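You operate a simulated robot arm through the tools that you are given. There is no shell and no other tool. Be economical: measure what you need, move in short steps, check, and stop when the job is done.

Carry out the task below with a simulated robot arm. There is one attempt and no reset: what you move stays moved.

Task
Take the test tray and put it on top of the clear cover plate. Then put the walnut tray on the top of the narrow bench away on the top of the steel table with a ledge. Then open the drawer of the narrow bench, take the teal pad and put it in the inside of the bench drawer, then shut the drawer. Then put the mini tray on the top of the low grey cabinet away on the left end of the packing bench. Then close the filter drawer. Then shut the label parts drawer. Then put the small tray on the top of the store bench away on the top of the green plate. Then take the sample box with the blue stripe and put it on the top of the tray bench. Then take the medium tray on the top of the store bench and put it away on the top of the dark blue belt. Then take the banded stack of trays on the top of the store bench and put it away on the top of the tray bench. The order counts.

The check looks at the end state, three seconds after you hand in, the way a careful person would. Anything else that was tipped, shoved, dropped, spilled or broken makes it a failure. Lids that push on must go on centred and level and be pressed home; caps that screw on are set level and turned clockwise until they are tight.

Robot
A 7-joint arm with a vacuum gripper on a trunk, on a base that drives. Base frame: it is fixed to the floor where the robot stands at the start and does not move with it; the origin is under the middle of the robot, x ahead of it, y to its left, z up; the surface under the hand at the start is at about z = 829. Readings come in mm, degrees, newtons and seconds.
With the tool pointing down near the work surface it reaches from about 100 to 640 mm from the robot's upright axis, wherever it stands. Its first joint turns from -115.0 to 115.0 degrees. Places, roughly: banded stack of trays [-1750, 5000, 1000]; clear cover plate (25x21x4 cm) [3000, 800, 900]; drawer of the narrow bench [1400, 1300, 700]; filter drawer [4400, 2400, 200]; inside of the bench drawer [1300, 1300, 700]; label parts drawer [-1400, 1300, 800]; left end of the packing bench [2000, -1400, 800]; medium tray (19x16x7 cm) [-1800, 5100, 900]; mini tray [3000, 1250, 1000]; sample box with the blue stripe [-1500, 7250, 1000]; small tray (14x11x6 cm) [-1800, 4600, 900]; teal pad (9x6x3 cm) [2800, 900, 900]; test tray (19x16x7 cm) [500, 0, 900]; top of the dark blue belt (595x19 cm) [860, 5300, 760]; top of the green plate (23x22 cm) [-1540, 1500, 880]; top of the steel table with a ledge [-1700, 2500, 800]; top of the tray bench [-1800, 10000, 900]; walnut tray (19x16x7 cm) [1400, 1300, 900]. Payload 2.55 kg.
Tool frame: the origin (TCP) lies in the middle of the cups' lips, and z points out of the cups. The gripper has 1 cup of 44 mm across, covering 44 by 44 mm (tool x, y); the bellows give 20 mm. With the vacuum on, a cup seals on a smooth face that it is pressed against (1 to 4 N); it does not hold porous or soft things. The pull reaches 55 N.
Orientation is that of the tool frame in the base frame, as a unit quaternion [x, y, z, w]. With the cups facing straight down, the tool's x points along the base's -x, its y along +y and its z along -z.

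Tools
- The arm moves only by the tool apply_moves. Its argument "series" is a list of rows, each an object (a shift or turn left out is 0, a gripper value left out holds the last) with "linear": the shift along the tool's x, y, z in units of 200 mm (1.0 is 200 mm), a list of three; "rotation": the turn, a rotation vector about the tool's x, y, z in units of 180 degrees (1.0 is 180 degrees), a list of three. In form: [{"linear": [tx, ty, tz], "rotation": [wx, wy, wz]}, ...]. A call has 1 to 20 rows; each row is the pose to reach, as a shift and turn from the pose commanded when the call began, along the tool's axes at that moment. "valve" is the vacuum: 1 switches it on, 0 off, set as the call begins (left out, the last holds). A call with a number of a shift or a turn outside -1 to 1 is refused whole. Rows are played at 5 a second. More than 50 mm and 8.6 degrees between two rows, or a gripper value outside its range, and nothing of the call is played. A pose out of reach is approached as far as the arm can. The call stops where the force on the tool passes 40 N (or 10 N more than at its start, if that is more) or the arm is blocked; 0.2 s more then pass. The pull builds up within a second once a cup has sealed. Time passes only in rows, and 0.2 s behind the last, so rows that repeat a pose give it time. It gives the time, the measured TCP pose, the force on the tool (base axes) and the pull of the vacuum at its end, in the units of the frame above (readings bear some noise), with the torque about the TCP (base axes, N m) and any sound that the robot's microphone picked up.
- Cameras (640 x 400 px; columns grow to the right, rows downward): "scene" is now at [5, 160.7, 1766]; the picture's right is [-0.24, -0.97, 0.00], its down [-0.84, 0.21, -0.51] and it looks along [0.49, -0.12, -0.86] (base axes); focal length 253 px, centre (320, 200). "wrist" rides on the gripper at [81, 6, -173] in the tool frame; the picture's right is [-0.08, 1.00, 0.00], its down [-0.89, -0.07, -0.45] and it looks along [-0.44, -0.04, 0.90] (tool axes); focal length 256 px, centre (320, 200). There is no depth. A picture from a camera that has moved, and an enlarged one, comes with that camera's place and axes in the base frame and with its lens.
- get_image(camera): a new picture of that camera. No time passes.
- raise_lower(by): slides the trunk up (or, below 0, down) by that many mm; the arm and the scene camera ride with it, the base frame stays. It gives what a move gives, with no picture.
- roll_base(legs): drives the robot by 1 to 6 legs, each [ahead, left, turn to the left] in mm, mm and degrees, along the robot's own axes; the way and the turn of a leg run together, so that a leg with both is an arc; at most 1500 mm and 180 degrees a leg. The arm and the cameras ride along, it lands a little off, and it stops where it bumps. It gives what a move gives.
- turn_head(pan, tilt): turns the head with the scene camera to pan (to the left, within 155 degrees either way) and tilt (down, from -29 to 69), counted from straight ahead of the robot. It gives what a move gives.
- zoom(camera, box): a new picture of the part [left, top, right, bottom] of that camera's present view, enlarged. No time passes.
- job_done(): hands the job in; it is judged then, once.

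Go step by step. Nothing tells you exact positions but the pictures and the camera data: compare them with the known pose of the tool, close in by small moves and look again before you grip or let go. The budget is 525 turns and 308 pictures, counting those below and the enlarged ones. Unless the task says otherwise, let go and move clear before handing in, and close with one line.

The tools are called after ">>>" by a JSON object that holds its "method" and its "body". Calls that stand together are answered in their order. apply_moves: Moves the arm, as the interface text tells. Its arguments: {"type":"object","properties":{"series":{"type":"array","items":{"type":"object","properties":{"linear":{"type":"array","items":{"type":"number"}},"rotation":{"type":"array","items":{"type":"number"}}}}},"valve":{"type":"number"}},"required":["series"]} The other tools are called the same way: raise_lower (by) slides the trunk up or down; roll_base (legs) drives the base; turn_head (pan, tilt) turns the head that bears the scene camera; get_image (camera) takes a picture; zoom (camera, box) takes an enlarged picture of a part of a camera's view; job_done () hands the job in.

At the start:

```text
t: 0.0
eef_pos: [430.4, 58.4, 1098.8]
tool_rot: [-0.001, 1.0, 0.0, 0.0]
wrist_force: [-0.8, 0.4, 1.1]
wrist_torque: [0.02, 0.02, -0.03]
pull: 0.0
trunk travel left (down, up): [-875.0, 115.0]
robot x, y, heading: [-2.5, 0.3, -0.1]
head pan, tilt: [-13.9, 59.6]
```

scene: 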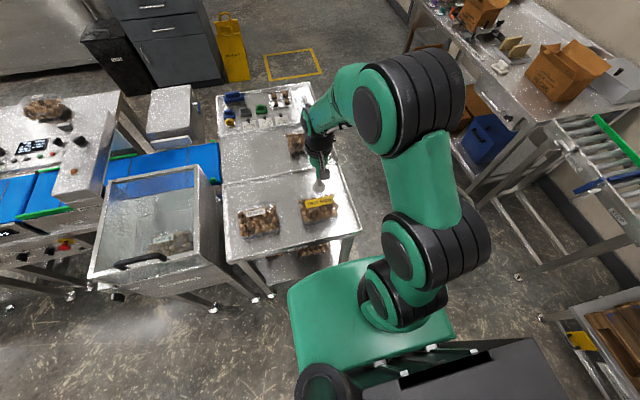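
wrist: 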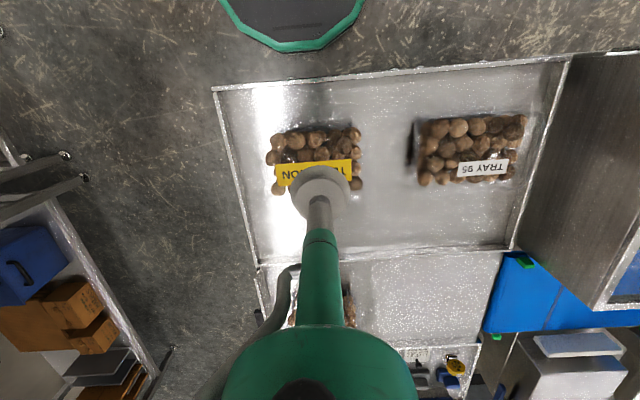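

I see two mushroom/nut trays on the table ahead: one yellow-labelled, one "TRAY 95". I'll zoom in to tell which is the test tray and look around.

>>> {"method": "zoom", "body": {"camera": "wrist", "box": [220, 80, 560, 290]}}

>>> {"method": "zoom", "body": {"camera": "scene", "box": [200, 70, 380, 270]}}

>>> {"method": "zoom", "body": {"camera": "scene", "box": [0, 0, 320, 200]}}

```text
1.88 times, centred on (390, 185) of wrist
camera zoom: at [350.1, 65.1, 1272.9], right [0.08, 1.0, 0.0], down [0.89, -0.07, 0.45], along [0.44, -0.04, -0.9], focal length 482 px, centre (188, 228)
```

zoom: 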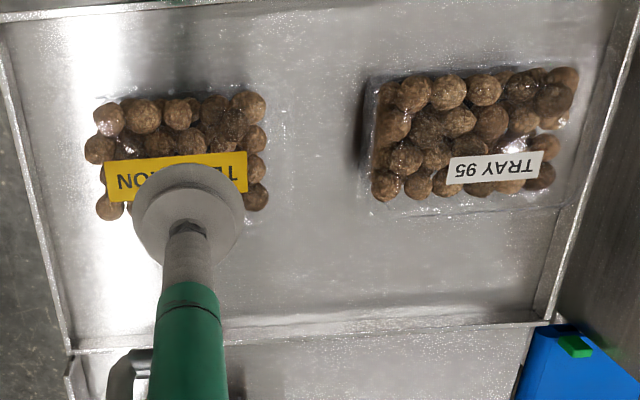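

```text
2.00 times, centred on (290, 170) of scene
camera zoom: at [5.0, 160.7, 1766.0], right [-0.24, -0.97, 0.0], down [-0.84, 0.21, -0.51], along [0.49, -0.12, -0.86], focal length 506 px, centre (380, 260)
```

zoom: 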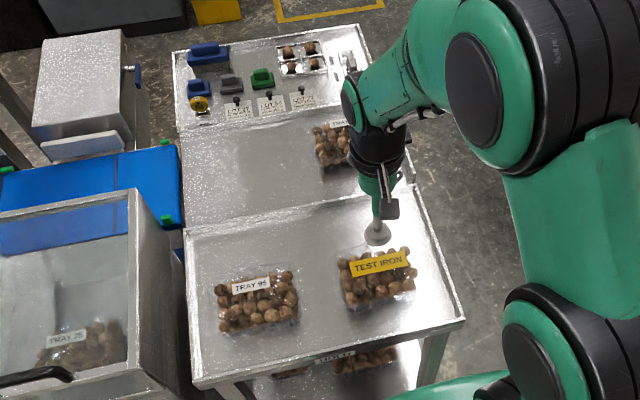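

```text
2.00 times, centred on (160, 100) of scene
camera zoom: at [5.0, 160.7, 1766.0], right [-0.24, -0.97, 0.0], down [-0.84, 0.21, -0.51], along [0.49, -0.12, -0.86], focal length 506 px, centre (640, 400)
```

zoom: 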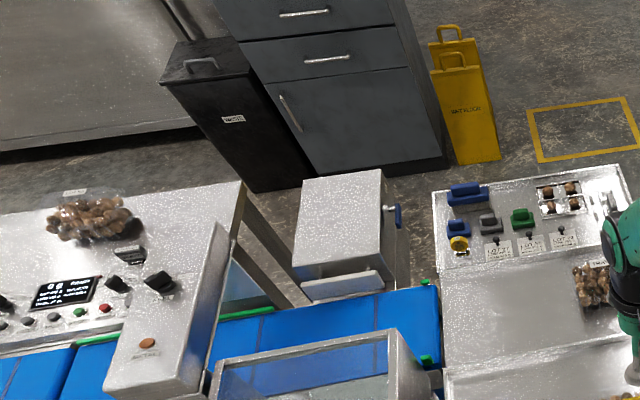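

The "TEST IRON" tray sits at about (468, 47), top near z≈895. I'll move above it and look again.

>>> {"method": "apply_moves", "body": {"series": [{"linear": [-0.1, -0.03, 0.2]}, {"linear": [-0.19, -0.057, 0.4]}, {"linear": [-0.19, -0.057, 0.6]}, {"linear": [-0.19, -0.057, 0.8]}]}}

>>> {"method": "get_image", "body": {"camera": "wrist"}}

>>> {"method": "turn_head", "body": {"pan": 0, "tilt": 25}}

>>> {"method": "get_image", "body": {"camera": "scene"}}

>>> {"method": "turn_head", "body": {"pan": 60, "tilt": 25}}

>>> {"method": "get_image", "body": {"camera": "scene"}}

>>> {"method": "turn_head", "body": {"pan": 120, "tilt": 25}}

>>> {"method": "get_image", "body": {"camera": "scene"}}

>>> {"method": "turn_head", "body": {"pan": -60, "tilt": 25}}

>>> {"method": "get_image", "body": {"camera": "scene"}}

```text
t: 1.0
eef_pos: [469.9, 44.8, 938.7]
tool_rot: [0.0, 1.0, -0.001, 0.0]
wrist_force: [0.3, 0.3, -0.1]
wrist_torque: [-0.04, 0.01, -0.03]
pull: 0.1
trunk travel left (down, up): [-875.0, 115.0]
robot x, y, heading: [-1.6, 2.2, -0.1]
head pan, tilt: [-13.9, 59.6]
```

```text
302 pictures are left
camera wrist: at [388.9, 51.6, 1111.0], right [0.08, 1.0, 0.0], down [0.89, -0.07, 0.45], along [0.44, -0.04, -0.9], focal length 256 px, centre (320, 200)
```

wrist: 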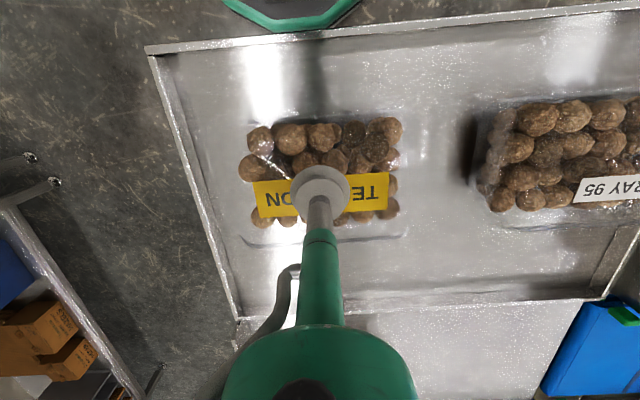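

```text
t: 2.0
eef_pos: [468.5, 45.8, 938.9]
tool_rot: [0.001, 1.0, -0.001, 0.0]
wrist_force: [0.0, -0.6, 0.2]
wrist_torque: [0.0, -0.02, 0.02]
pull: 0.0
trunk travel left (down, up): [-875.0, 115.0]
robot x, y, heading: [-4.1, 1.6, -0.2]
head pan, tilt: [0.0, 25.0]
```

```text
301 pictures are left
camera scene: at [32.0, 176.8, 1815.5], right [0.0, -1.0, 0.0], down [-0.42, 0.0, -0.91], along [0.91, 0.0, -0.42], focal length 253 px, centre (320, 200)
```

scene: 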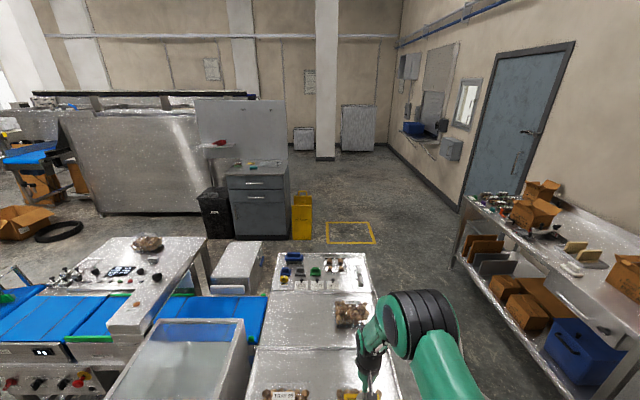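

```text
t: 3.3
eef_pos: [468.5, 45.6, 939.5]
tool_rot: [0.0, 1.0, 0.001, 0.0]
wrist_force: [0.1, 0.2, 0.1]
wrist_torque: [-0.01, -0.04, 0.02]
pull: 0.1
trunk travel left (down, up): [-875.0, 115.0]
robot x, y, heading: [-0.1, 1.9, -0.2]
head pan, tilt: [60.0, 25.0]
```

```text
300 pictures are left
camera scene: at [-14.0, 256.6, 1815.5], right [0.87, -0.5, 0.0], down [-0.21, -0.37, -0.91], along [0.45, 0.78, -0.42], focal length 253 px, centre (320, 200)
```

scene: 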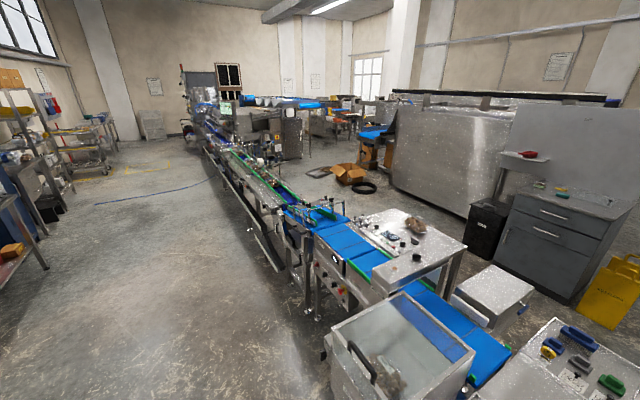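

```text
t: 4.6
eef_pos: [468.1, 46.2, 939.2]
tool_rot: [0.0, 1.0, 0.0, 0.0]
wrist_force: [0.4, 0.3, -0.6]
wrist_torque: [0.03, 0.02, -0.05]
pull: 0.1
trunk travel left (down, up): [-875.0, 115.0]
robot x, y, heading: [-2.3, 0.7, 0.0]
head pan, tilt: [120.0, 25.0]
```

```text
299 pictures are left
camera scene: at [-106.2, 256.7, 1815.5], right [0.87, 0.5, 0.0], down [0.21, -0.37, -0.91], along [-0.45, 0.79, -0.42], focal length 253 px, centre (320, 200)
```

scene: 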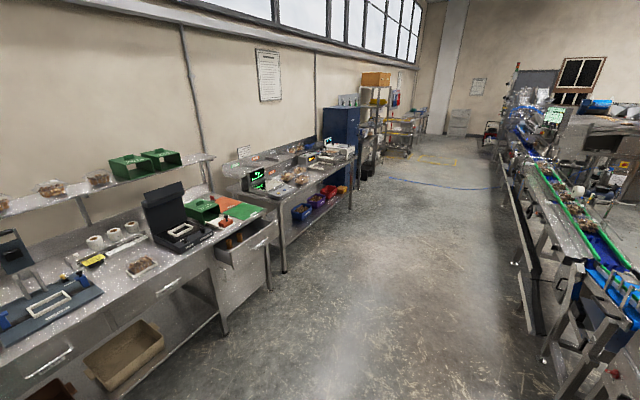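

```text
t: 7.3
eef_pos: [469.5, 45.4, 939.1]
tool_rot: [-0.001, 1.0, 0.0, 0.0]
wrist_force: [-0.1, -0.2, 0.4]
wrist_torque: [-0.02, -0.01, 0.03]
pull: 0.0
trunk travel left (down, up): [-875.0, 115.0]
robot x, y, heading: [4.4, 1.0, -0.1]
head pan, tilt: [-60.0, 25.0]
```

```text
298 pictures are left
camera scene: at [-14.1, 97.1, 1815.6], right [-0.87, -0.5, 0.0], down [-0.21, 0.37, -0.91], along [0.45, -0.78, -0.42], focal length 253 px, centre (320, 200)
```

scene: 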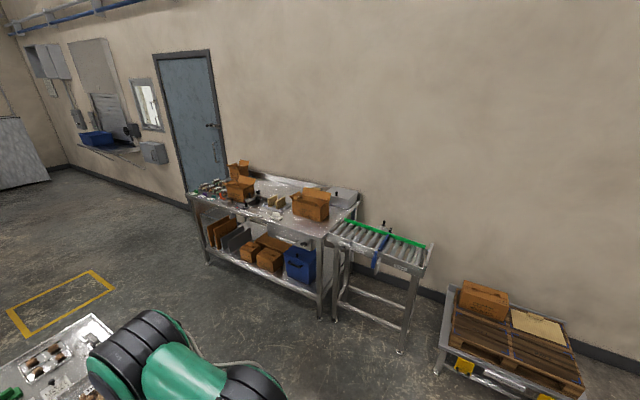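

The tray is centred under the cup. Now vacuum on and descend gently until contact.

>>> {"method": "apply_moves", "body": {"series": [{"linear": [0, 0, 0.1]}, {"linear": [0, 0, 0.15]}, {"linear": [0, 0, 0.18]}, {"linear": [0, 0, 0.2]}, {"linear": [0, 0, 0.2]}], "valve": 1}}

```text
t: 8.3
eef_pos: [470.5, 45.1, 903.4]
tool_rot: [0.0, 1.0, 0.0, 0.002]
wrist_force: [-6.1, -2.1, 12.5]
wrist_torque: [0.0, -0.42, -0.07]
pull: 55.0
trunk travel left (down, up): [-875.0, 115.0]
robot x, y, heading: [-1.8, -2.1, -0.1]
head pan, tilt: [-60.0, 25.0]
stopped in row 4: the force on the tool passed its limit at 43 N (the readings are from after the stop); the commanded pose is now the measured one
```

Sealed with full pull. Lifting slowly and checking the load.

>>> {"method": "apply_moves", "body": {"series": [{"linear": [0, 0, -0.03]}, {"linear": [0, 0, -0.1]}, {"linear": [0, 0, -0.2]}, {"linear": [0, 0, -0.35]}, {"linear": [0, 0, -0.5]}, {"linear": [0, 0, -0.7]}, {"linear": [0, 0, -0.7]}]}}

>>> {"method": "get_image", "body": {"camera": "wrist"}}

```text
t: 9.9
eef_pos: [471.9, 46.6, 1040.1]
tool_rot: [0.0, 1.0, 0.0, 0.003]
wrist_force: [1.2, -0.2, -8.0]
wrist_torque: [-0.02, -0.01, 0.0]
pull: 55.2
trunk travel left (down, up): [-875.0, 115.0]
robot x, y, heading: [-0.7, -1.4, -0.0]
head pan, tilt: [-60.0, 25.0]
```

```text
297 pictures are left
camera wrist: at [391.4, 52.9, 1213.8], right [0.08, 1.0, 0.0], down [0.89, -0.07, 0.45], along [0.45, -0.04, -0.89], focal length 256 px, centre (320, 200)
```

wrist: 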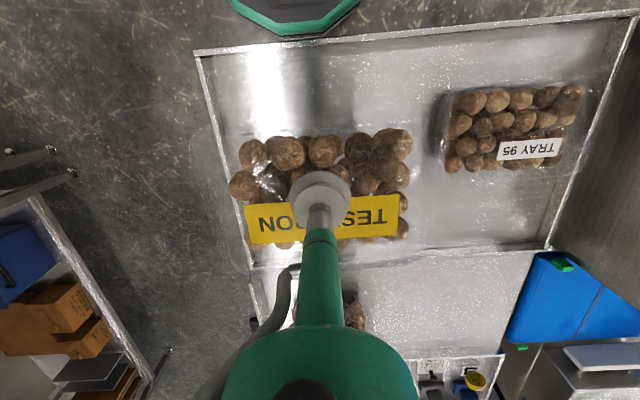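

Held level, about 0.8 kg. I'll raise and tuck it in, strafe right, and drive down the aisle to the grey cabinet.

>>> {"method": "apply_moves", "body": {"series": [{"linear": [0.1, 0, -0.2]}, {"linear": [0.25, 0, -0.4]}, {"linear": [0.4, 0, -0.5]}]}}

>>> {"method": "roll_base", "body": {"legs": [[-50, -600, 0]]}}

>>> {"method": "turn_head", "body": {"pan": 0, "tilt": 35}}

>>> {"method": "get_image", "body": {"camera": "scene"}}

```text
t: 10.7
eef_pos: [388.0, 45.2, 1144.0]
tool_rot: [-0.001, 1.0, 0.0, 0.002]
wrist_force: [0.2, 0.0, -8.8]
wrist_torque: [-0.02, -0.07, -0.04]
pull: 54.8
trunk travel left (down, up): [-875.0, 115.0]
robot x, y, heading: [-2.6, 1.9, -0.0]
head pan, tilt: [-60.0, 25.0]
```

```text
t: 14.1
eef_pos: [342.6, -541.9, 1143.6]
tool_rot: [-0.008, 1.0, 0.001, 0.002]
wrist_force: [-1.3, 0.2, -3.1]
wrist_torque: [-0.04, 0.17, 0.01]
pull: 54.9
trunk travel left (down, up): [-875.0, 115.0]
robot x, y, heading: [-47.7, -591.2, 0.8]
head pan, tilt: [-60.0, 25.0]
```

```text
t: 15.4
eef_pos: [341.7, -542.8, 1143.4]
tool_rot: [-0.007, 1.0, 0.0, 0.002]
wrist_force: [0.8, -0.3, -8.7]
wrist_torque: [-0.02, -0.09, 0.0]
pull: 54.6
trunk travel left (down, up): [-875.0, 115.0]
robot x, y, heading: [-46.3, -596.5, 0.9]
head pan, tilt: [0.0, 35.0]
```

```text
296 pictures are left
camera scene: at [-21.1, -417.2, 1799.8], right [0.01, -1.0, 0.0], down [-0.57, -0.01, -0.82], along [0.82, 0.01, -0.57], focal length 253 px, centre (320, 200)
```

scene: 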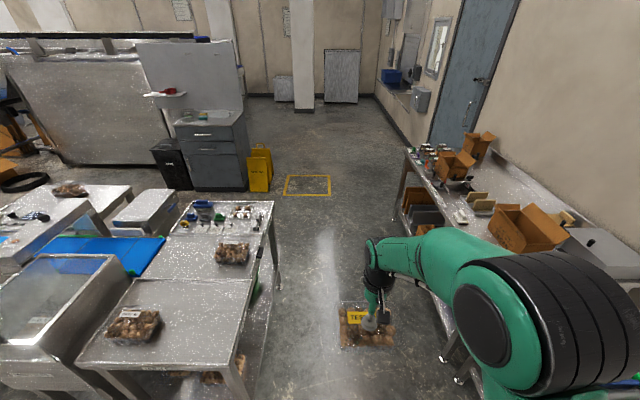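

The aisle is clear. Driving forward along it.

>>> {"method": "roll_base", "body": {"legs": [[1100, -70, -0.9], [1000, 0, 0]]}}

>>> {"method": "turn_head", "body": {"pan": 50, "tilt": 35}}

>>> {"method": "get_image", "body": {"camera": "scene"}}

```text
t: 25.9
eef_pos: [2472.3, -616.7, 1144.0]
tool_rot: [-0.005, 1.0, 0.0, 0.002]
wrist_force: [0.8, 0.4, -9.1]
wrist_torque: [-0.01, -0.13, -0.02]
pull: 54.6
trunk travel left (down, up): [-875.0, 115.0]
robot x, y, heading: [2082.1, -666.7, 0.7]
head pan, tilt: [0.0, 35.0]
```

```text
t: 27.1
eef_pos: [2473.2, -616.8, 1142.9]
tool_rot: [-0.005, 1.0, 0.0, 0.002]
wrist_force: [-2.0, -0.5, 5.1]
wrist_torque: [-0.03, 0.57, 0.01]
pull: 55.2
trunk travel left (down, up): [-875.0, 115.0]
robot x, y, heading: [2086.8, -666.5, 0.5]
head pan, tilt: [50.0, 35.0]
```

```text
295 pictures are left
camera scene: at [2078.3, -423.2, 1799.8], right [0.77, -0.64, 0.0], down [-0.36, -0.44, -0.82], along [0.52, 0.63, -0.57], focal length 253 px, centre (320, 200)
```

scene: 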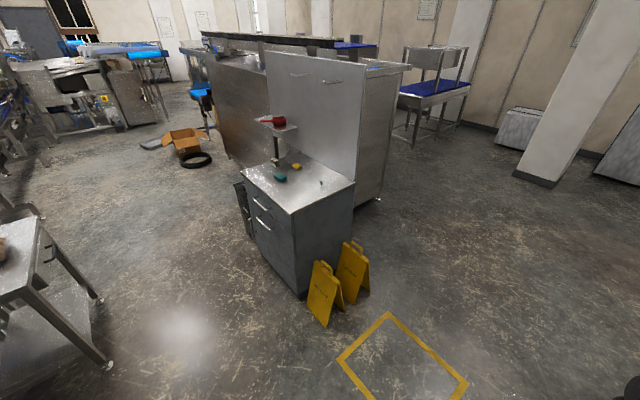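

>>> {"method": "zoom", "body": {"camera": "scene", "box": [220, 80, 380, 230]}}

>>> {"method": "roll_base", "body": {"legs": [[0, 1150, 0], [180, 350, 0]]}}

>>> {"method": "turn_head", "body": {"pan": 0, "tilt": 50}}

>>> {"method": "get_image", "body": {"camera": "scene"}}

```text
2.67 times, centred on (300, 155) of scene
camera zoom: at [2078.3, -423.2, 1799.8], right [0.77, -0.64, 0.0], down [-0.36, -0.44, -0.82], along [0.52, 0.63, -0.57], focal length 674 px, centre (373, 320)
```

zoom: 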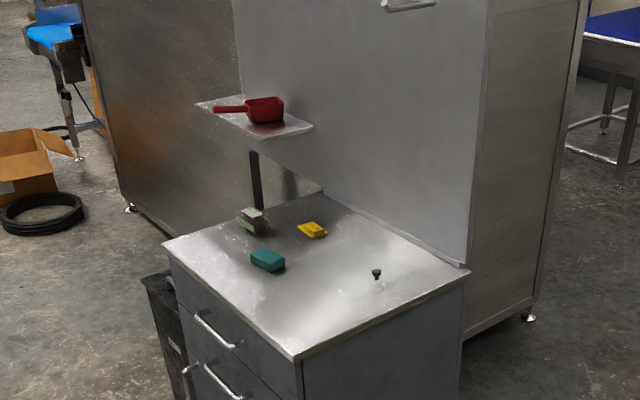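

```text
t: 35.0
eef_pos: [2636.7, 864.1, 1143.9]
tool_rot: [0.0, 1.0, 0.0, 0.001]
wrist_force: [0.8, 0.2, -8.3]
wrist_torque: [-0.03, -0.1, 0.03]
pull: 54.9
trunk travel left (down, up): [-875.0, 115.0]
robot x, y, heading: [2247.8, 815.5, 0.1]
head pan, tilt: [50.0, 35.0]
```

```text
t: 36.1
eef_pos: [2636.2, 863.7, 1143.4]
tool_rot: [0.0, 1.0, 0.001, 0.003]
wrist_force: [0.6, 0.5, -4.1]
wrist_torque: [0.0, 0.16, -0.02]
pull: 55.0
trunk travel left (down, up): [-875.0, 115.0]
robot x, y, heading: [2248.6, 818.8, -0.1]
head pan, tilt: [0.0, 50.0]
```

```text
293 pictures are left
camera scene: at [2264.5, 995.0, 1778.0], right [0.0, -1.0, 0.0], down [-0.77, 0.0, -0.64], along [0.64, 0.0, -0.77], focal length 253 px, centre (320, 200)
```

scene: 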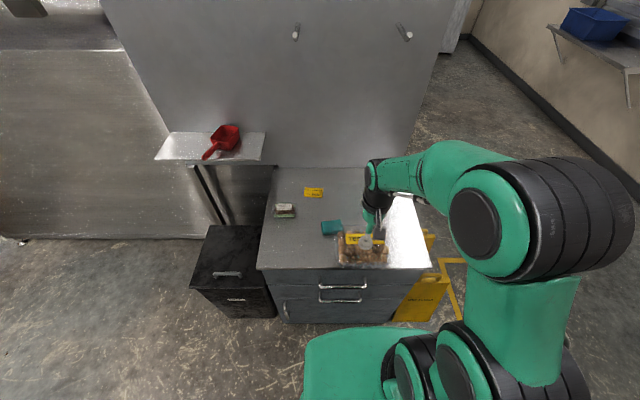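

>>> {"method": "get_image", "body": {"camera": "wrist"}}

>>> {"method": "zoom", "body": {"camera": "scene", "box": [240, 120, 460, 280]}}

```text
292 pictures are left
camera wrist: at [2555.5, 870.6, 1316.2], right [0.08, 1.0, 0.0], down [0.89, -0.07, 0.45], along [0.45, -0.04, -0.89], focal length 256 px, centre (320, 200)
```

wrist: 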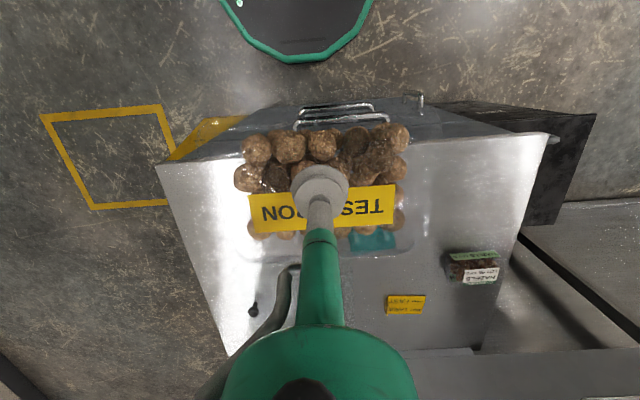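

```text
2.50 times, centred on (350, 200) of scene
camera zoom: at [2264.5, 995.0, 1778.0], right [0.0, -1.0, 0.0], down [-0.77, 0.0, -0.64], along [0.64, 0.0, -0.77], focal length 632 px, centre (245, 200)
```

zoom: 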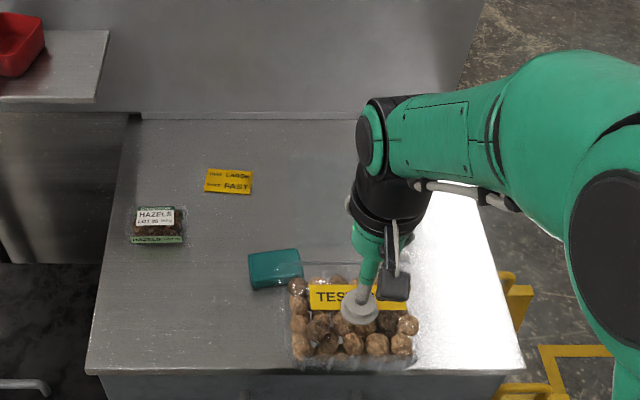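

The clear plate seems to be near the right end of the cabinet, hidden behind the arm. I'll shift the hand left to see it.

>>> {"method": "apply_moves", "body": {"series": [{"linear": [0.1, 0.2, -0.1]}, {"linear": [0.2, 0.4, -0.2]}, {"linear": [0.3, 0.6, -0.3]}, {"linear": [0.4, 0.8, -0.3]}, {"linear": [0.4, 1.0, -0.3]}]}}

>>> {"method": "get_image", "body": {"camera": "scene"}}

>>> {"method": "get_image", "body": {"camera": "wrist"}}

```text
t: 37.4
eef_pos: [2553.2, 1065.2, 1203.6]
tool_rot: [0.001, 1.0, -0.001, 0.002]
wrist_force: [-0.4, 0.1, -4.0]
wrist_torque: [-0.06, 0.15, 0.0]
pull: 55.0
trunk travel left (down, up): [-875.0, 115.0]
robot x, y, heading: [2247.7, 815.5, -0.1]
head pan, tilt: [0.0, 50.0]
```

```text
290 pictures are left
camera scene: at [2266.0, 997.5, 1777.7], right [0.0, -1.0, 0.0], down [-0.77, 0.0, -0.64], along [0.64, 0.0, -0.77], focal length 253 px, centre (320, 200)
```

scene: 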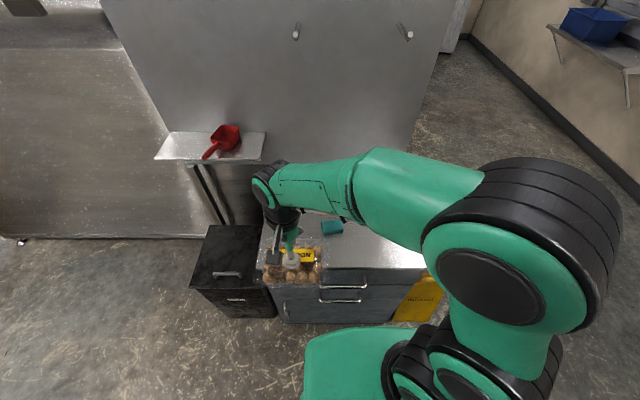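

```text
289 pictures are left
camera wrist: at [2472.1, 1073.0, 1376.0], right [0.08, 1.0, 0.0], down [0.89, -0.07, 0.45], along [0.45, -0.04, -0.89], focal length 256 px, centre (320, 200)
```

wrist: 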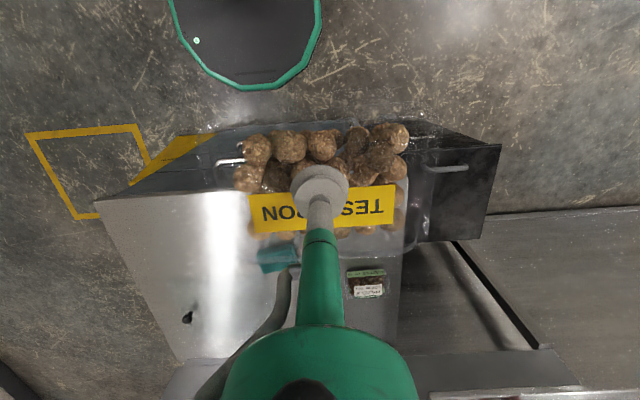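

>>> {"method": "zoom", "body": {"camera": "wrist", "box": [90, 180, 310, 370]}}

```text
2.11 times, centred on (200, 275) of wrist
camera zoom: at [2472.1, 1073.0, 1376.0], right [0.08, 1.0, 0.0], down [0.89, -0.07, 0.45], along [0.45, -0.04, -0.89], focal length 539 px, centre (573, 42)
```

zoom: 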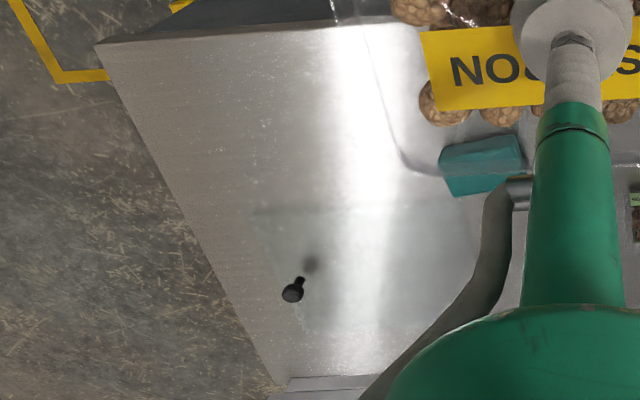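

The plate spans roughly x 2905–3120, y 655–900 at z≈890, with a knob near its right side (≈2992, 692). I'll turn the tray 90° and set it left of the knob, at about (3012, 810). First, I'll edge closer and check clearance.

>>> {"method": "roll_base", "body": {"legs": [[100, 0, 0]]}}

>>> {"method": "turn_head", "body": {"pan": 0, "tilt": 69}}

>>> {"method": "get_image", "body": {"camera": "scene"}}

>>> {"method": "get_image", "body": {"camera": "wrist"}}

```text
t: 38.5
eef_pos: [2651.0, 1064.9, 1202.7]
tool_rot: [-0.001, 1.0, 0.0, 0.003]
wrist_force: [-0.2, 1.5, -3.5]
wrist_torque: [0.02, 0.23, 0.0]
pull: 55.5
trunk travel left (down, up): [-875.0, 115.0]
robot x, y, heading: [2348.6, 818.8, 0.2]
head pan, tilt: [0.0, 50.0]
```

```text
t: 39.3
eef_pos: [2650.5, 1063.9, 1202.6]
tool_rot: [-0.001, 1.0, 0.0, 0.002]
wrist_force: [0.2, -0.1, -6.1]
wrist_torque: [0.01, 0.02, -0.03]
pull: 54.9
trunk travel left (down, up): [-875.0, 115.0]
robot x, y, heading: [2348.5, 819.1, 0.2]
head pan, tilt: [0.0, 68.8]
```

```text
287 pictures are left
camera scene: at [2341.2, 995.2, 1756.1], right [0.0, -1.0, 0.0], down [-0.93, 0.0, -0.36], along [0.36, 0.0, -0.93], focal length 253 px, centre (320, 200)
```

scene: 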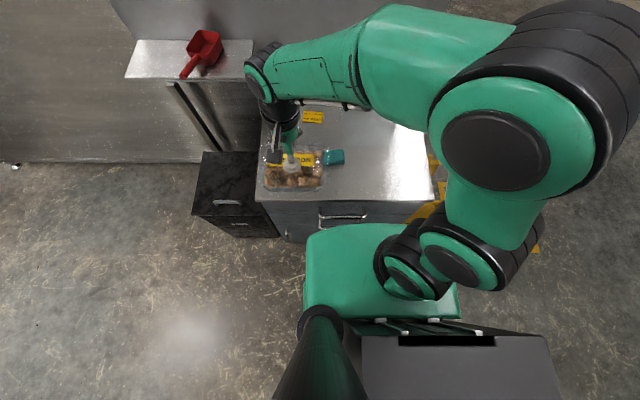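

```text
286 pictures are left
camera wrist: at [2568.9, 1070.9, 1376.6], right [0.08, 1.0, 0.0], down [0.89, -0.07, 0.45], along [0.45, -0.04, -0.89], focal length 256 px, centre (320, 200)
```

wrist: 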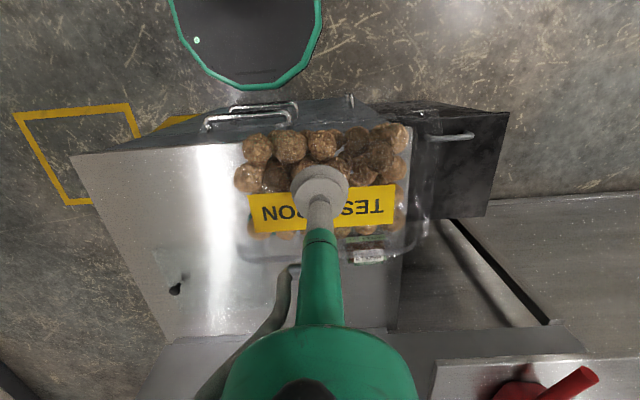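

>>> {"method": "roll_base", "body": {"legs": [[40, 0, 0]]}}

>>> {"method": "apply_moves", "body": {"series": [{"linear": [-0.1, -0.2, 0], "rotation": [0, 0, 0.045]}, {"linear": [-0.2, -0.4, 0], "rotation": [0, 0, 0.09]}, {"linear": [-0.3, -0.6, 0], "rotation": [0, 0, 0.135]}, {"linear": [-0.4, -0.8, 0], "rotation": [0, 0, 0.18]}, {"linear": [-0.5, -1.0, 0], "rotation": [0, 0, 0.225]}, {"linear": [-0.6, -1.0, 0], "rotation": [0, 0, 0.27]}, {"linear": [-0.7, -1.0, 0.05], "rotation": [0, 0, 0.315]}, {"linear": [-0.8, -1.0, 0.1], "rotation": [0, 0, 0.36]}, {"linear": [-0.9, -1.0, 0.15], "rotation": [0, 0, 0.405]}, {"linear": [-0.95, -1.0, 0.2], "rotation": [0, 0, 0.45]}, {"linear": [-0.95, -1.0, 0.2], "rotation": [0, 0, 0.495]}]}}

>>> {"method": "get_image", "body": {"camera": "wrist"}}

>>> {"method": "get_image", "body": {"camera": "scene"}}

```text
t: 40.2
eef_pos: [2689.8, 1063.9, 1204.3]
tool_rot: [0.0, 1.0, 0.0, 0.003]
wrist_force: [0.9, -0.1, -7.0]
wrist_torque: [-0.02, 0.04, 0.01]
pull: 55.4
trunk travel left (down, up): [-875.0, 115.0]
robot x, y, heading: [2387.4, 821.3, -0.2]
head pan, tilt: [0.0, 68.8]
```

```text
t: 42.6
eef_pos: [2881.7, 864.1, 1164.2]
tool_rot: [0.703, 0.712, 0.002, 0.002]
wrist_force: [-0.4, -1.4, -6.1]
wrist_torque: [0.05, -0.05, -0.01]
pull: 54.8
trunk travel left (down, up): [-875.0, 115.0]
robot x, y, heading: [2384.2, 818.6, -0.2]
head pan, tilt: [0.0, 68.8]
```

```text
285 pictures are left
camera wrist: at [2886.6, 945.0, 1337.2], right [1.0, -0.07, 0.0], down [-0.06, -0.89, 0.45], along [-0.02, -0.45, -0.9], focal length 256 px, centre (320, 200)
```

wrist: 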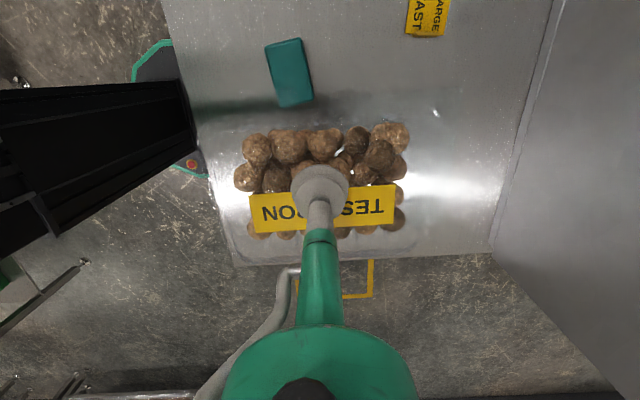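

```text
284 pictures are left
camera scene: at [2381.1, 995.1, 1756.1], right [0.0, -1.0, 0.0], down [-0.93, 0.0, -0.36], along [0.36, 0.0, -0.93], focal length 253 px, centre (320, 200)
```

scene: 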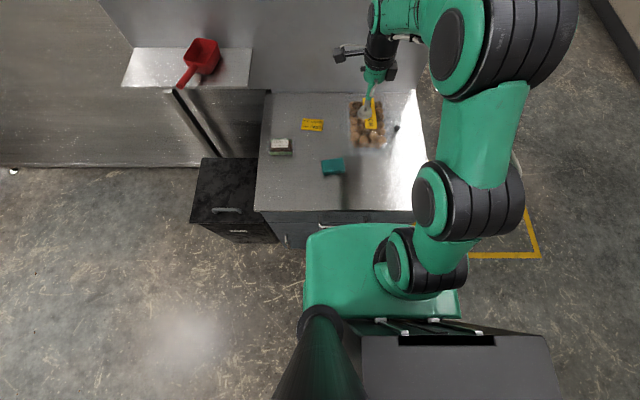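

>>> {"method": "zoom", "body": {"camera": "scene", "box": [300, 80, 440, 190]}}

>>> {"method": "zoom", "body": {"camera": "wrist", "box": [200, 60, 520, 270]}}

```text
3.64 times, centred on (370, 135) of scene
camera zoom: at [2381.1, 995.1, 1756.1], right [0.0, -1.0, 0.0], down [-0.93, 0.0, -0.36], along [0.36, 0.0, -0.93], focal length 919 px, centre (138, 436)
```

zoom: 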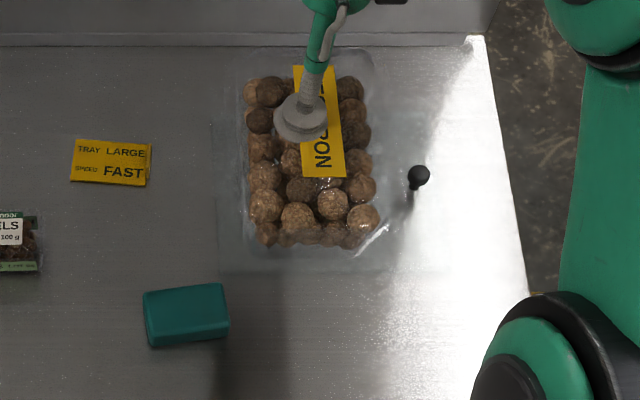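

```text
1.90 times, centred on (360, 165) of wrist
camera zoom: at [2886.6, 945.0, 1337.2], right [1.0, -0.07, 0.0], down [-0.06, -0.89, 0.45], along [-0.02, -0.45, -0.9], focal length 488 px, centre (244, 267)
```

zoom: 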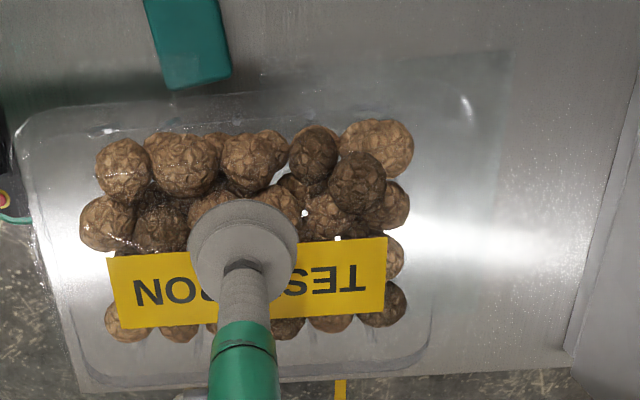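

Tray is now turned. I'll go above the target (3010, 812) at z≈1020 and check.

>>> {"method": "apply_moves", "body": {"series": [{"linear": [-0.06, 0.16, 0.18]}, {"linear": [-0.13, 0.32, 0.36]}, {"linear": [-0.19, 0.48, 0.54]}, {"linear": [-0.26, 0.64, 0.68]}, {"linear": [-0.26, 0.64, 0.7]}]}}

>>> {"method": "zoom", "body": {"camera": "scene", "box": [300, 80, 440, 190]}}

>>> {"method": "get_image", "body": {"camera": "wrist"}}

```text
refused: row 2 steps farther than a row can; nothing moved
```

```text
3.64 times, centred on (370, 135) of scene
camera zoom: at [2381.1, 995.1, 1756.1], right [0.0, -1.0, 0.0], down [-0.93, 0.0, -0.36], along [0.36, 0.0, -0.93], focal length 919 px, centre (138, 436)
```

zoom: 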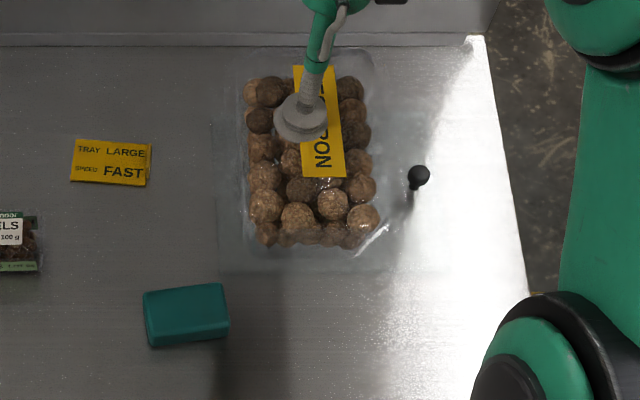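

```text
280 pictures are left
camera wrist: at [2886.6, 945.0, 1337.2], right [1.0, -0.07, 0.0], down [-0.06, -0.89, 0.45], along [-0.02, -0.45, -0.9], focal length 256 px, centre (320, 200)
```

wrist: 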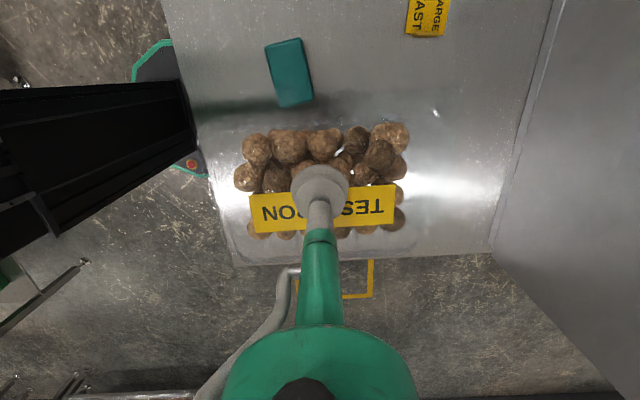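

The step was too long (0.25 per row at most); redoing it with shorter rows.

>>> {"method": "apply_moves", "body": {"series": [{"linear": [-0.05, 0.16, 0.1]}, {"linear": [-0.1, 0.32, 0.2]}, {"linear": [-0.15, 0.45, 0.3]}, {"linear": [-0.2, 0.55, 0.45]}, {"linear": [-0.26, 0.64, 0.6]}, {"linear": [-0.26, 0.64, 0.7]}, {"linear": [-0.26, 0.64, 0.7]}]}}

>>> {"method": "zoom", "body": {"camera": "scene", "box": [300, 80, 440, 190]}}

>>> {"method": "get_image", "body": {"camera": "wrist"}}

```text
t: 44.2
eef_pos: [3011.8, 812.7, 1028.4]
tool_rot: [0.702, 0.712, 0.002, 0.002]
wrist_force: [0.0, 0.3, -4.4]
wrist_torque: [0.08, -0.03, 0.0]
pull: 54.6
out of reach, approached as far as the arm can: row 5
trunk travel left (down, up): [-875.0, 115.0]
robot x, y, heading: [2384.2, 817.8, 0.1]
head pan, tilt: [0.0, 68.8]
```

```text
3.64 times, centred on (370, 135) of scene
camera zoom: at [2381.7, 994.7, 1756.1], right [0.0, -1.0, 0.0], down [-0.93, 0.0, -0.36], along [0.36, 0.0, -0.93], focal length 919 px, centre (138, 436)
```

zoom: 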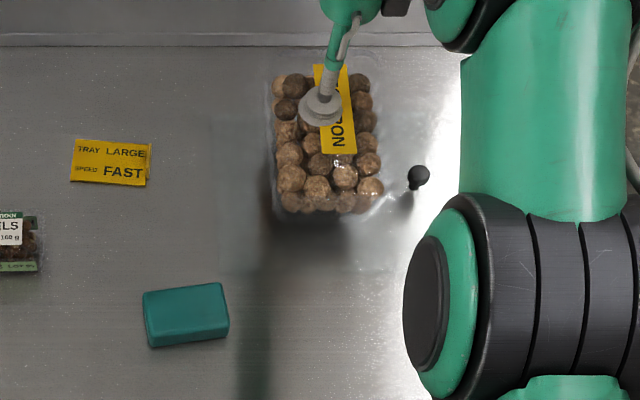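

```text
278 pictures are left
camera wrist: at [3016.2, 894.6, 1201.1], right [1.0, -0.06, 0.0], down [-0.06, -0.89, 0.44], along [-0.02, -0.44, -0.9], focal length 256 px, centre (320, 200)
```

wrist: 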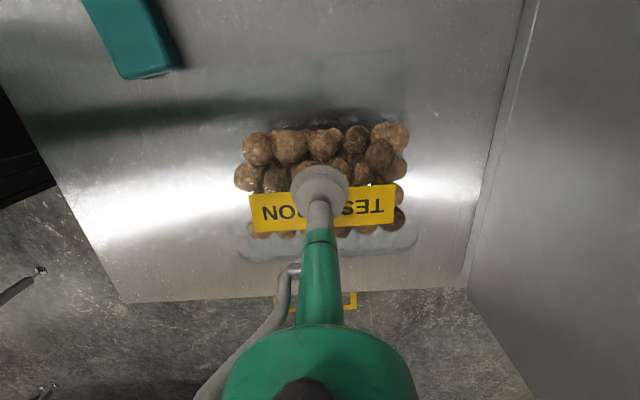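

Position looks good; nudge 7 mm back and lower gently until contact.

>>> {"method": "apply_moves", "body": {"series": [{"linear": [0, -0.035, 0.1]}, {"linear": [0, -0.035, 0.2]}, {"linear": [0, -0.035, 0.24]}, {"linear": [0, -0.035, 0.26]}, {"linear": [0, -0.035, 0.26]}]}}

```text
t: 45.4
eef_pos: [3006.8, 816.1, 979.9]
tool_rot: [0.701, 0.713, 0.008, 0.007]
wrist_force: [6.5, 7.4, 30.5]
wrist_torque: [-0.57, 0.33, -0.06]
pull: 54.5
trunk travel left (down, up): [-875.0, 115.0]
robot x, y, heading: [2385.1, 817.4, 0.2]
head pan, tilt: [0.0, 68.8]
```

Contact made. Release the vacuum, ease off and lift.

>>> {"method": "apply_moves", "body": {"series": [{"linear": [0, 0, -0.02]}, {"linear": [0, 0, -0.02]}, {"linear": [0, 0, -0.02]}, {"linear": [0, 0, -0.02]}, {"linear": [0, 0, -0.02]}, {"linear": [0, 0, -0.04]}], "valve": 0}}

```text
t: 46.8
eef_pos: [3004.5, 814.6, 980.4]
tool_rot: [0.701, 0.713, 0.002, 0.001]
wrist_force: [-1.1, 0.4, 5.6]
wrist_torque: [-0.03, 0.0, -0.04]
pull: 0.1
trunk travel left (down, up): [-875.0, 115.0]
robot x, y, heading: [2385.5, 818.2, 0.2]
head pan, tilt: [0.0, 68.8]
```

>>> {"method": "apply_moves", "body": {"series": [{"linear": [0, 0, -0.04]}, {"linear": [0, 0, -0.1]}, {"linear": [0, 0, -0.2]}, {"linear": [0, 0, -0.4]}, {"linear": [0.0, -0.1, -0.6]}, {"linear": [0, -0.3, -0.7]}, {"linear": [0, -0.5, -0.8]}]}}

>>> {"method": "zoom", "body": {"camera": "scene", "box": [240, 80, 440, 210]}}

>>> {"method": "get_image", "body": {"camera": "wrist"}}

```text
t: 48.4
eef_pos: [2901.6, 810.2, 1143.7]
tool_rot: [0.701, 0.713, 0.003, 0.003]
wrist_force: [-1.2, 0.7, -0.3]
wrist_torque: [0.01, -0.04, -0.01]
pull: 0.0
out of reach, approached as far as the arm can: row 5
trunk travel left (down, up): [-875.0, 115.0]
robot x, y, heading: [2387.3, 817.4, -0.0]
head pan, tilt: [0.0, 68.8]
```

```text
3.08 times, centred on (340, 145) of scene
camera zoom: at [2378.0, 995.0, 1756.0], right [0.0, -1.0, 0.0], down [-0.93, 0.0, -0.36], along [0.36, 0.0, -0.93], focal length 778 px, centre (258, 369)
```

zoom: 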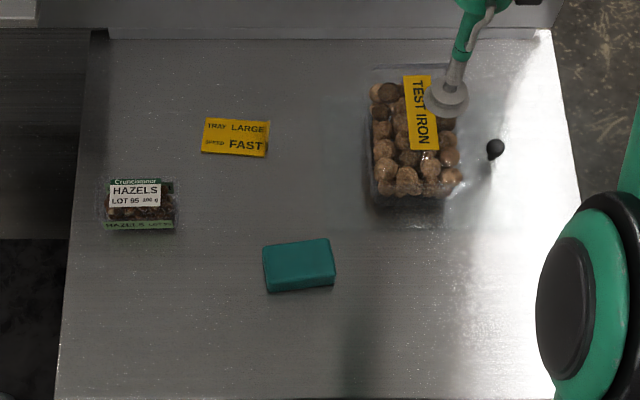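

```text
276 pictures are left
camera wrist: at [2905.8, 891.5, 1315.8], right [1.0, -0.06, 0.01], down [-0.06, -0.89, 0.45], along [-0.02, -0.44, -0.9], focal length 256 px, centre (320, 200)
```

wrist: 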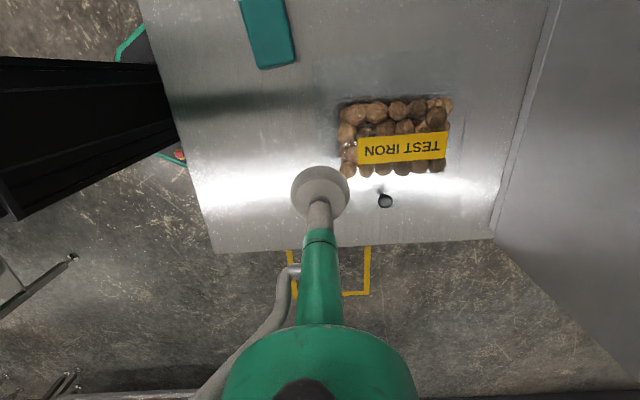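

Test tray rests on the plate, clear of the knob. Next the walnut tray on the narrow bench; I'll back away and look at that bench.

>>> {"method": "roll_base", "body": {"legs": [[-250, 0, 0]]}}

>>> {"method": "turn_head", "body": {"pan": 125, "tilt": 35}}

>>> {"method": "get_image", "body": {"camera": "scene"}}

```text
t: 50.2
eef_pos: [2655.7, 810.3, 1142.0]
tool_rot: [0.701, 0.713, 0.002, 0.002]
wrist_force: [-0.3, -1.0, 0.4]
wrist_torque: [-0.03, -0.01, 0.02]
pull: 0.0
trunk travel left (down, up): [-875.0, 115.0]
robot x, y, heading: [2137.1, 815.4, -0.0]
head pan, tilt: [0.0, 68.8]
```

```text
t: 52.3
eef_pos: [2654.8, 810.9, 1141.1]
tool_rot: [0.702, 0.712, 0.002, 0.002]
wrist_force: [-0.2, -0.3, -0.5]
wrist_torque: [-0.01, 0.02, 0.02]
pull: 0.1
trunk travel left (down, up): [-875.0, 115.0]
robot x, y, heading: [2138.0, 817.8, 0.2]
head pan, tilt: [125.0, 35.0]
```

```text
275 pictures are left
camera scene: at [2026.1, 1067.3, 1799.8], right [0.82, 0.57, 0.0], down [0.33, -0.47, -0.82], along [-0.47, 0.67, -0.57], focal length 253 px, centre (320, 200)
```

scene: 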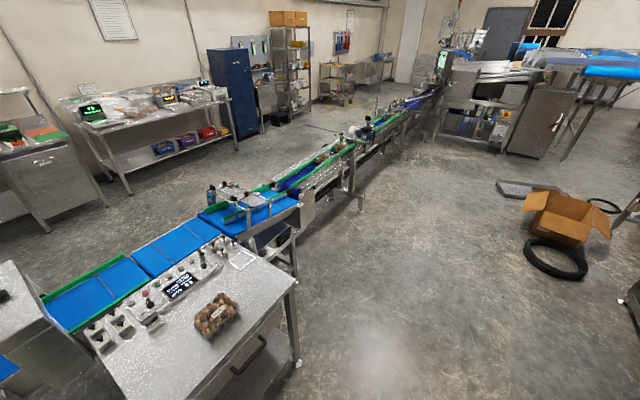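

The narrow bench has its drawer facing +x, with the walnut tray on top near (1389, 1283). I'll tuck the arm, turn around and approach from the +x side.

>>> {"method": "apply_moves", "body": {"series": [{"linear": [0, -0.1, 0], "rotation": [0, 0, -0.045]}, {"linear": [0, -0.2, 0], "rotation": [0, 0, -0.09]}, {"linear": [0, -0.3, 0], "rotation": [0, 0, -0.135]}, {"linear": [0, -0.4, 0], "rotation": [0, 0, -0.18]}, {"linear": [0, -0.5, 0], "rotation": [0, 0, -0.225]}, {"linear": [0, -0.6, 0], "rotation": [0, 0, -0.27]}, {"linear": [0, -0.7, 0], "rotation": [0, 0, -0.315]}, {"linear": [0, -0.7, 0], "rotation": [0, 0, -0.36]}, {"linear": [0, -0.7, 0], "rotation": [0, 0, -0.405]}, {"linear": [0, -0.7, 0], "rotation": [0, 0, -0.45]}, {"linear": [0, -0.7, 0], "rotation": [0, 0, -0.497]}]}}

>>> {"method": "roll_base", "body": {"legs": [[0, 0, 180], [0, -470, 0]]}}

>>> {"method": "turn_head", "body": {"pan": 0, "tilt": 50}}

>>> {"method": "get_image", "body": {"camera": "scene"}}

```text
t: 54.7
eef_pos: [2515.6, 809.2, 1140.2]
tool_rot: [-0.004, 1.0, 0.0, 0.002]
wrist_force: [-0.7, -0.3, 0.0]
wrist_torque: [0.01, 0.04, 0.02]
pull: 0.1
trunk travel left (down, up): [-875.0, 115.0]
robot x, y, heading: [2138.8, 817.3, 0.1]
head pan, tilt: [125.0, 35.0]
```

```text
t: 64.9
eef_pos: [1741.1, 1291.5, 1140.4]
tool_rot: [1.0, 0.021, -0.003, 0.0]
wrist_force: [0.0, -0.6, 0.4]
wrist_torque: [-0.02, 0.02, -0.01]
pull: 0.0
trunk travel left (down, up): [-875.0, 115.0]
robot x, y, heading: [2122.0, 1293.8, -178.2]
head pan, tilt: [125.0, 35.0]
```

```text
t: 67.0
eef_pos: [1741.0, 1291.8, 1140.2]
tool_rot: [1.0, 0.021, -0.002, 0.0]
wrist_force: [0.6, 0.1, -0.3]
wrist_torque: [-0.01, 0.02, 0.02]
pull: 0.1
trunk travel left (down, up): [-875.0, 115.0]
robot x, y, heading: [2121.3, 1297.6, -178.2]
head pan, tilt: [0.0, 50.0]
```

```text
274 pictures are left
camera scene: at [2108.3, 1117.7, 1778.1], right [-0.03, 1.0, 0.0], down [0.77, 0.03, -0.64], along [-0.64, -0.02, -0.77], focal length 253 px, centre (320, 200)
```

scene: 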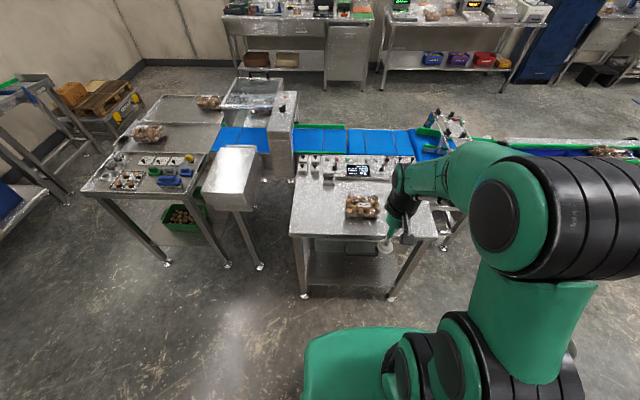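

>>> {"method": "roll_base", "body": {"legs": [[140, 0, -1.8]]}}

>>> {"method": "get_image", "body": {"camera": "wrist"}}

```text
t: 68.3
eef_pos: [1597.5, 1299.9, 1140.7]
tool_rot: [1.0, 0.005, -0.003, 0.0]
wrist_force: [0.7, -0.2, 0.3]
wrist_torque: [-0.02, -0.03, 0.02]
pull: 0.0
trunk travel left (down, up): [-875.0, 115.0]
robot x, y, heading: [1979.0, 1293.4, -179.6]
head pan, tilt: [0.0, 50.0]
```

```text
273 pictures are left
camera wrist: at [1679.7, 1294.7, 1312.8], right [-0.07, -1.0, 0.0], down [-0.89, 0.06, 0.45], along [-0.45, 0.03, -0.89], focal length 256 px, centre (320, 200)
```

wrist: 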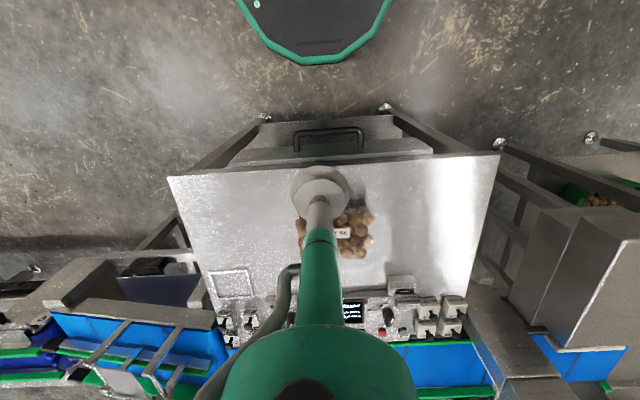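

Moving above the walnut tray, at about (1402, 1280).

>>> {"method": "apply_moves", "body": {"series": [{"linear": [-0.2, 0.02, 0.1]}, {"linear": [-0.4, 0.04, 0.2]}, {"linear": [-0.6, 0.06, 0.3]}, {"linear": [-0.8, 0.08, 0.4]}, {"linear": [-0.97, 0.1, 0.55]}, {"linear": [-0.97, 0.1, 0.75]}, {"linear": [-0.97, 0.1, 0.85]}, {"linear": [-0.97, 0.1, 0.85]}]}}

>>> {"method": "get_image", "body": {"camera": "wrist"}}

>>> {"method": "zoom", "body": {"camera": "scene", "box": [300, 140, 460, 260]}}

```text
t: 70.1
eef_pos: [1402.6, 1279.2, 969.4]
tool_rot: [1.0, 0.005, -0.003, 0.0]
wrist_force: [-0.3, -0.6, 1.2]
wrist_torque: [0.03, -0.02, 0.04]
pull: 0.0
trunk travel left (down, up): [-875.0, 115.0]
robot x, y, heading: [1975.7, 1293.2, -179.9]
head pan, tilt: [0.0, 50.0]
```

```text
272 pictures are left
camera wrist: at [1484.4, 1272.8, 1142.0], right [-0.07, -1.0, 0.0], down [-0.89, 0.06, 0.45], along [-0.45, 0.03, -0.89], focal length 256 px, centre (320, 200)
```

wrist: 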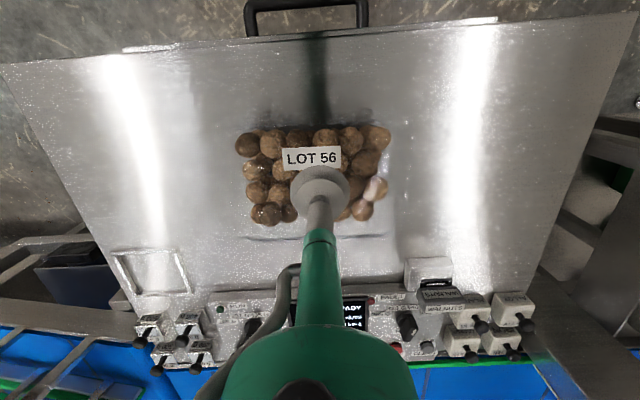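

```text
3.33 times, centred on (380, 200) of scene
camera zoom: at [1961.2, 1115.5, 1778.1], right [0.0, 1.0, 0.0], down [0.77, 0.0, -0.64], along [-0.64, 0.0, -0.77], focal length 842 px, centre (120, 200)
```

zoom: 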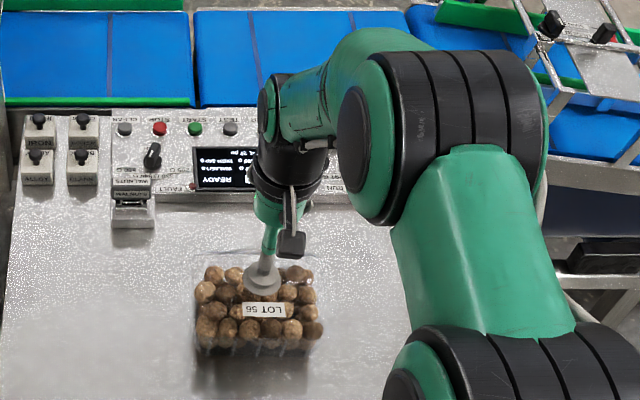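

Tray centre ≈ (1395, 1286); adjust and descend with vacuum on.

>>> {"method": "apply_moves", "body": {"series": [{"linear": [-0.04, -0.035, 0.1]}, {"linear": [-0.04, -0.035, 0.2]}, {"linear": [-0.04, -0.035, 0.25]}, {"linear": [-0.04, -0.035, 0.28]}, {"linear": [-0.04, -0.035, 0.29]}, {"linear": [-0.04, -0.035, 0.3]}, {"linear": [-0.04, -0.035, 0.31]}, {"linear": [-0.04, -0.035, 0.31]}], "valve": 1}}

```text
t: 71.4
eef_pos: [1388.8, 1285.8, 921.5]
tool_rot: [1.0, 0.005, -0.015, -0.001]
wrist_force: [3.7, 2.4, 15.7]
wrist_torque: [-0.06, -0.37, 0.03]
pull: 54.8
trunk travel left (down, up): [-875.0, 115.0]
robot x, y, heading: [1975.6, 1291.0, -179.8]
head pan, tilt: [0.0, 50.0]
stopped in row 6: the force on the tool passed its limit at 40 N (the readings are from after the stop); the commanded pose is now the measured one
```

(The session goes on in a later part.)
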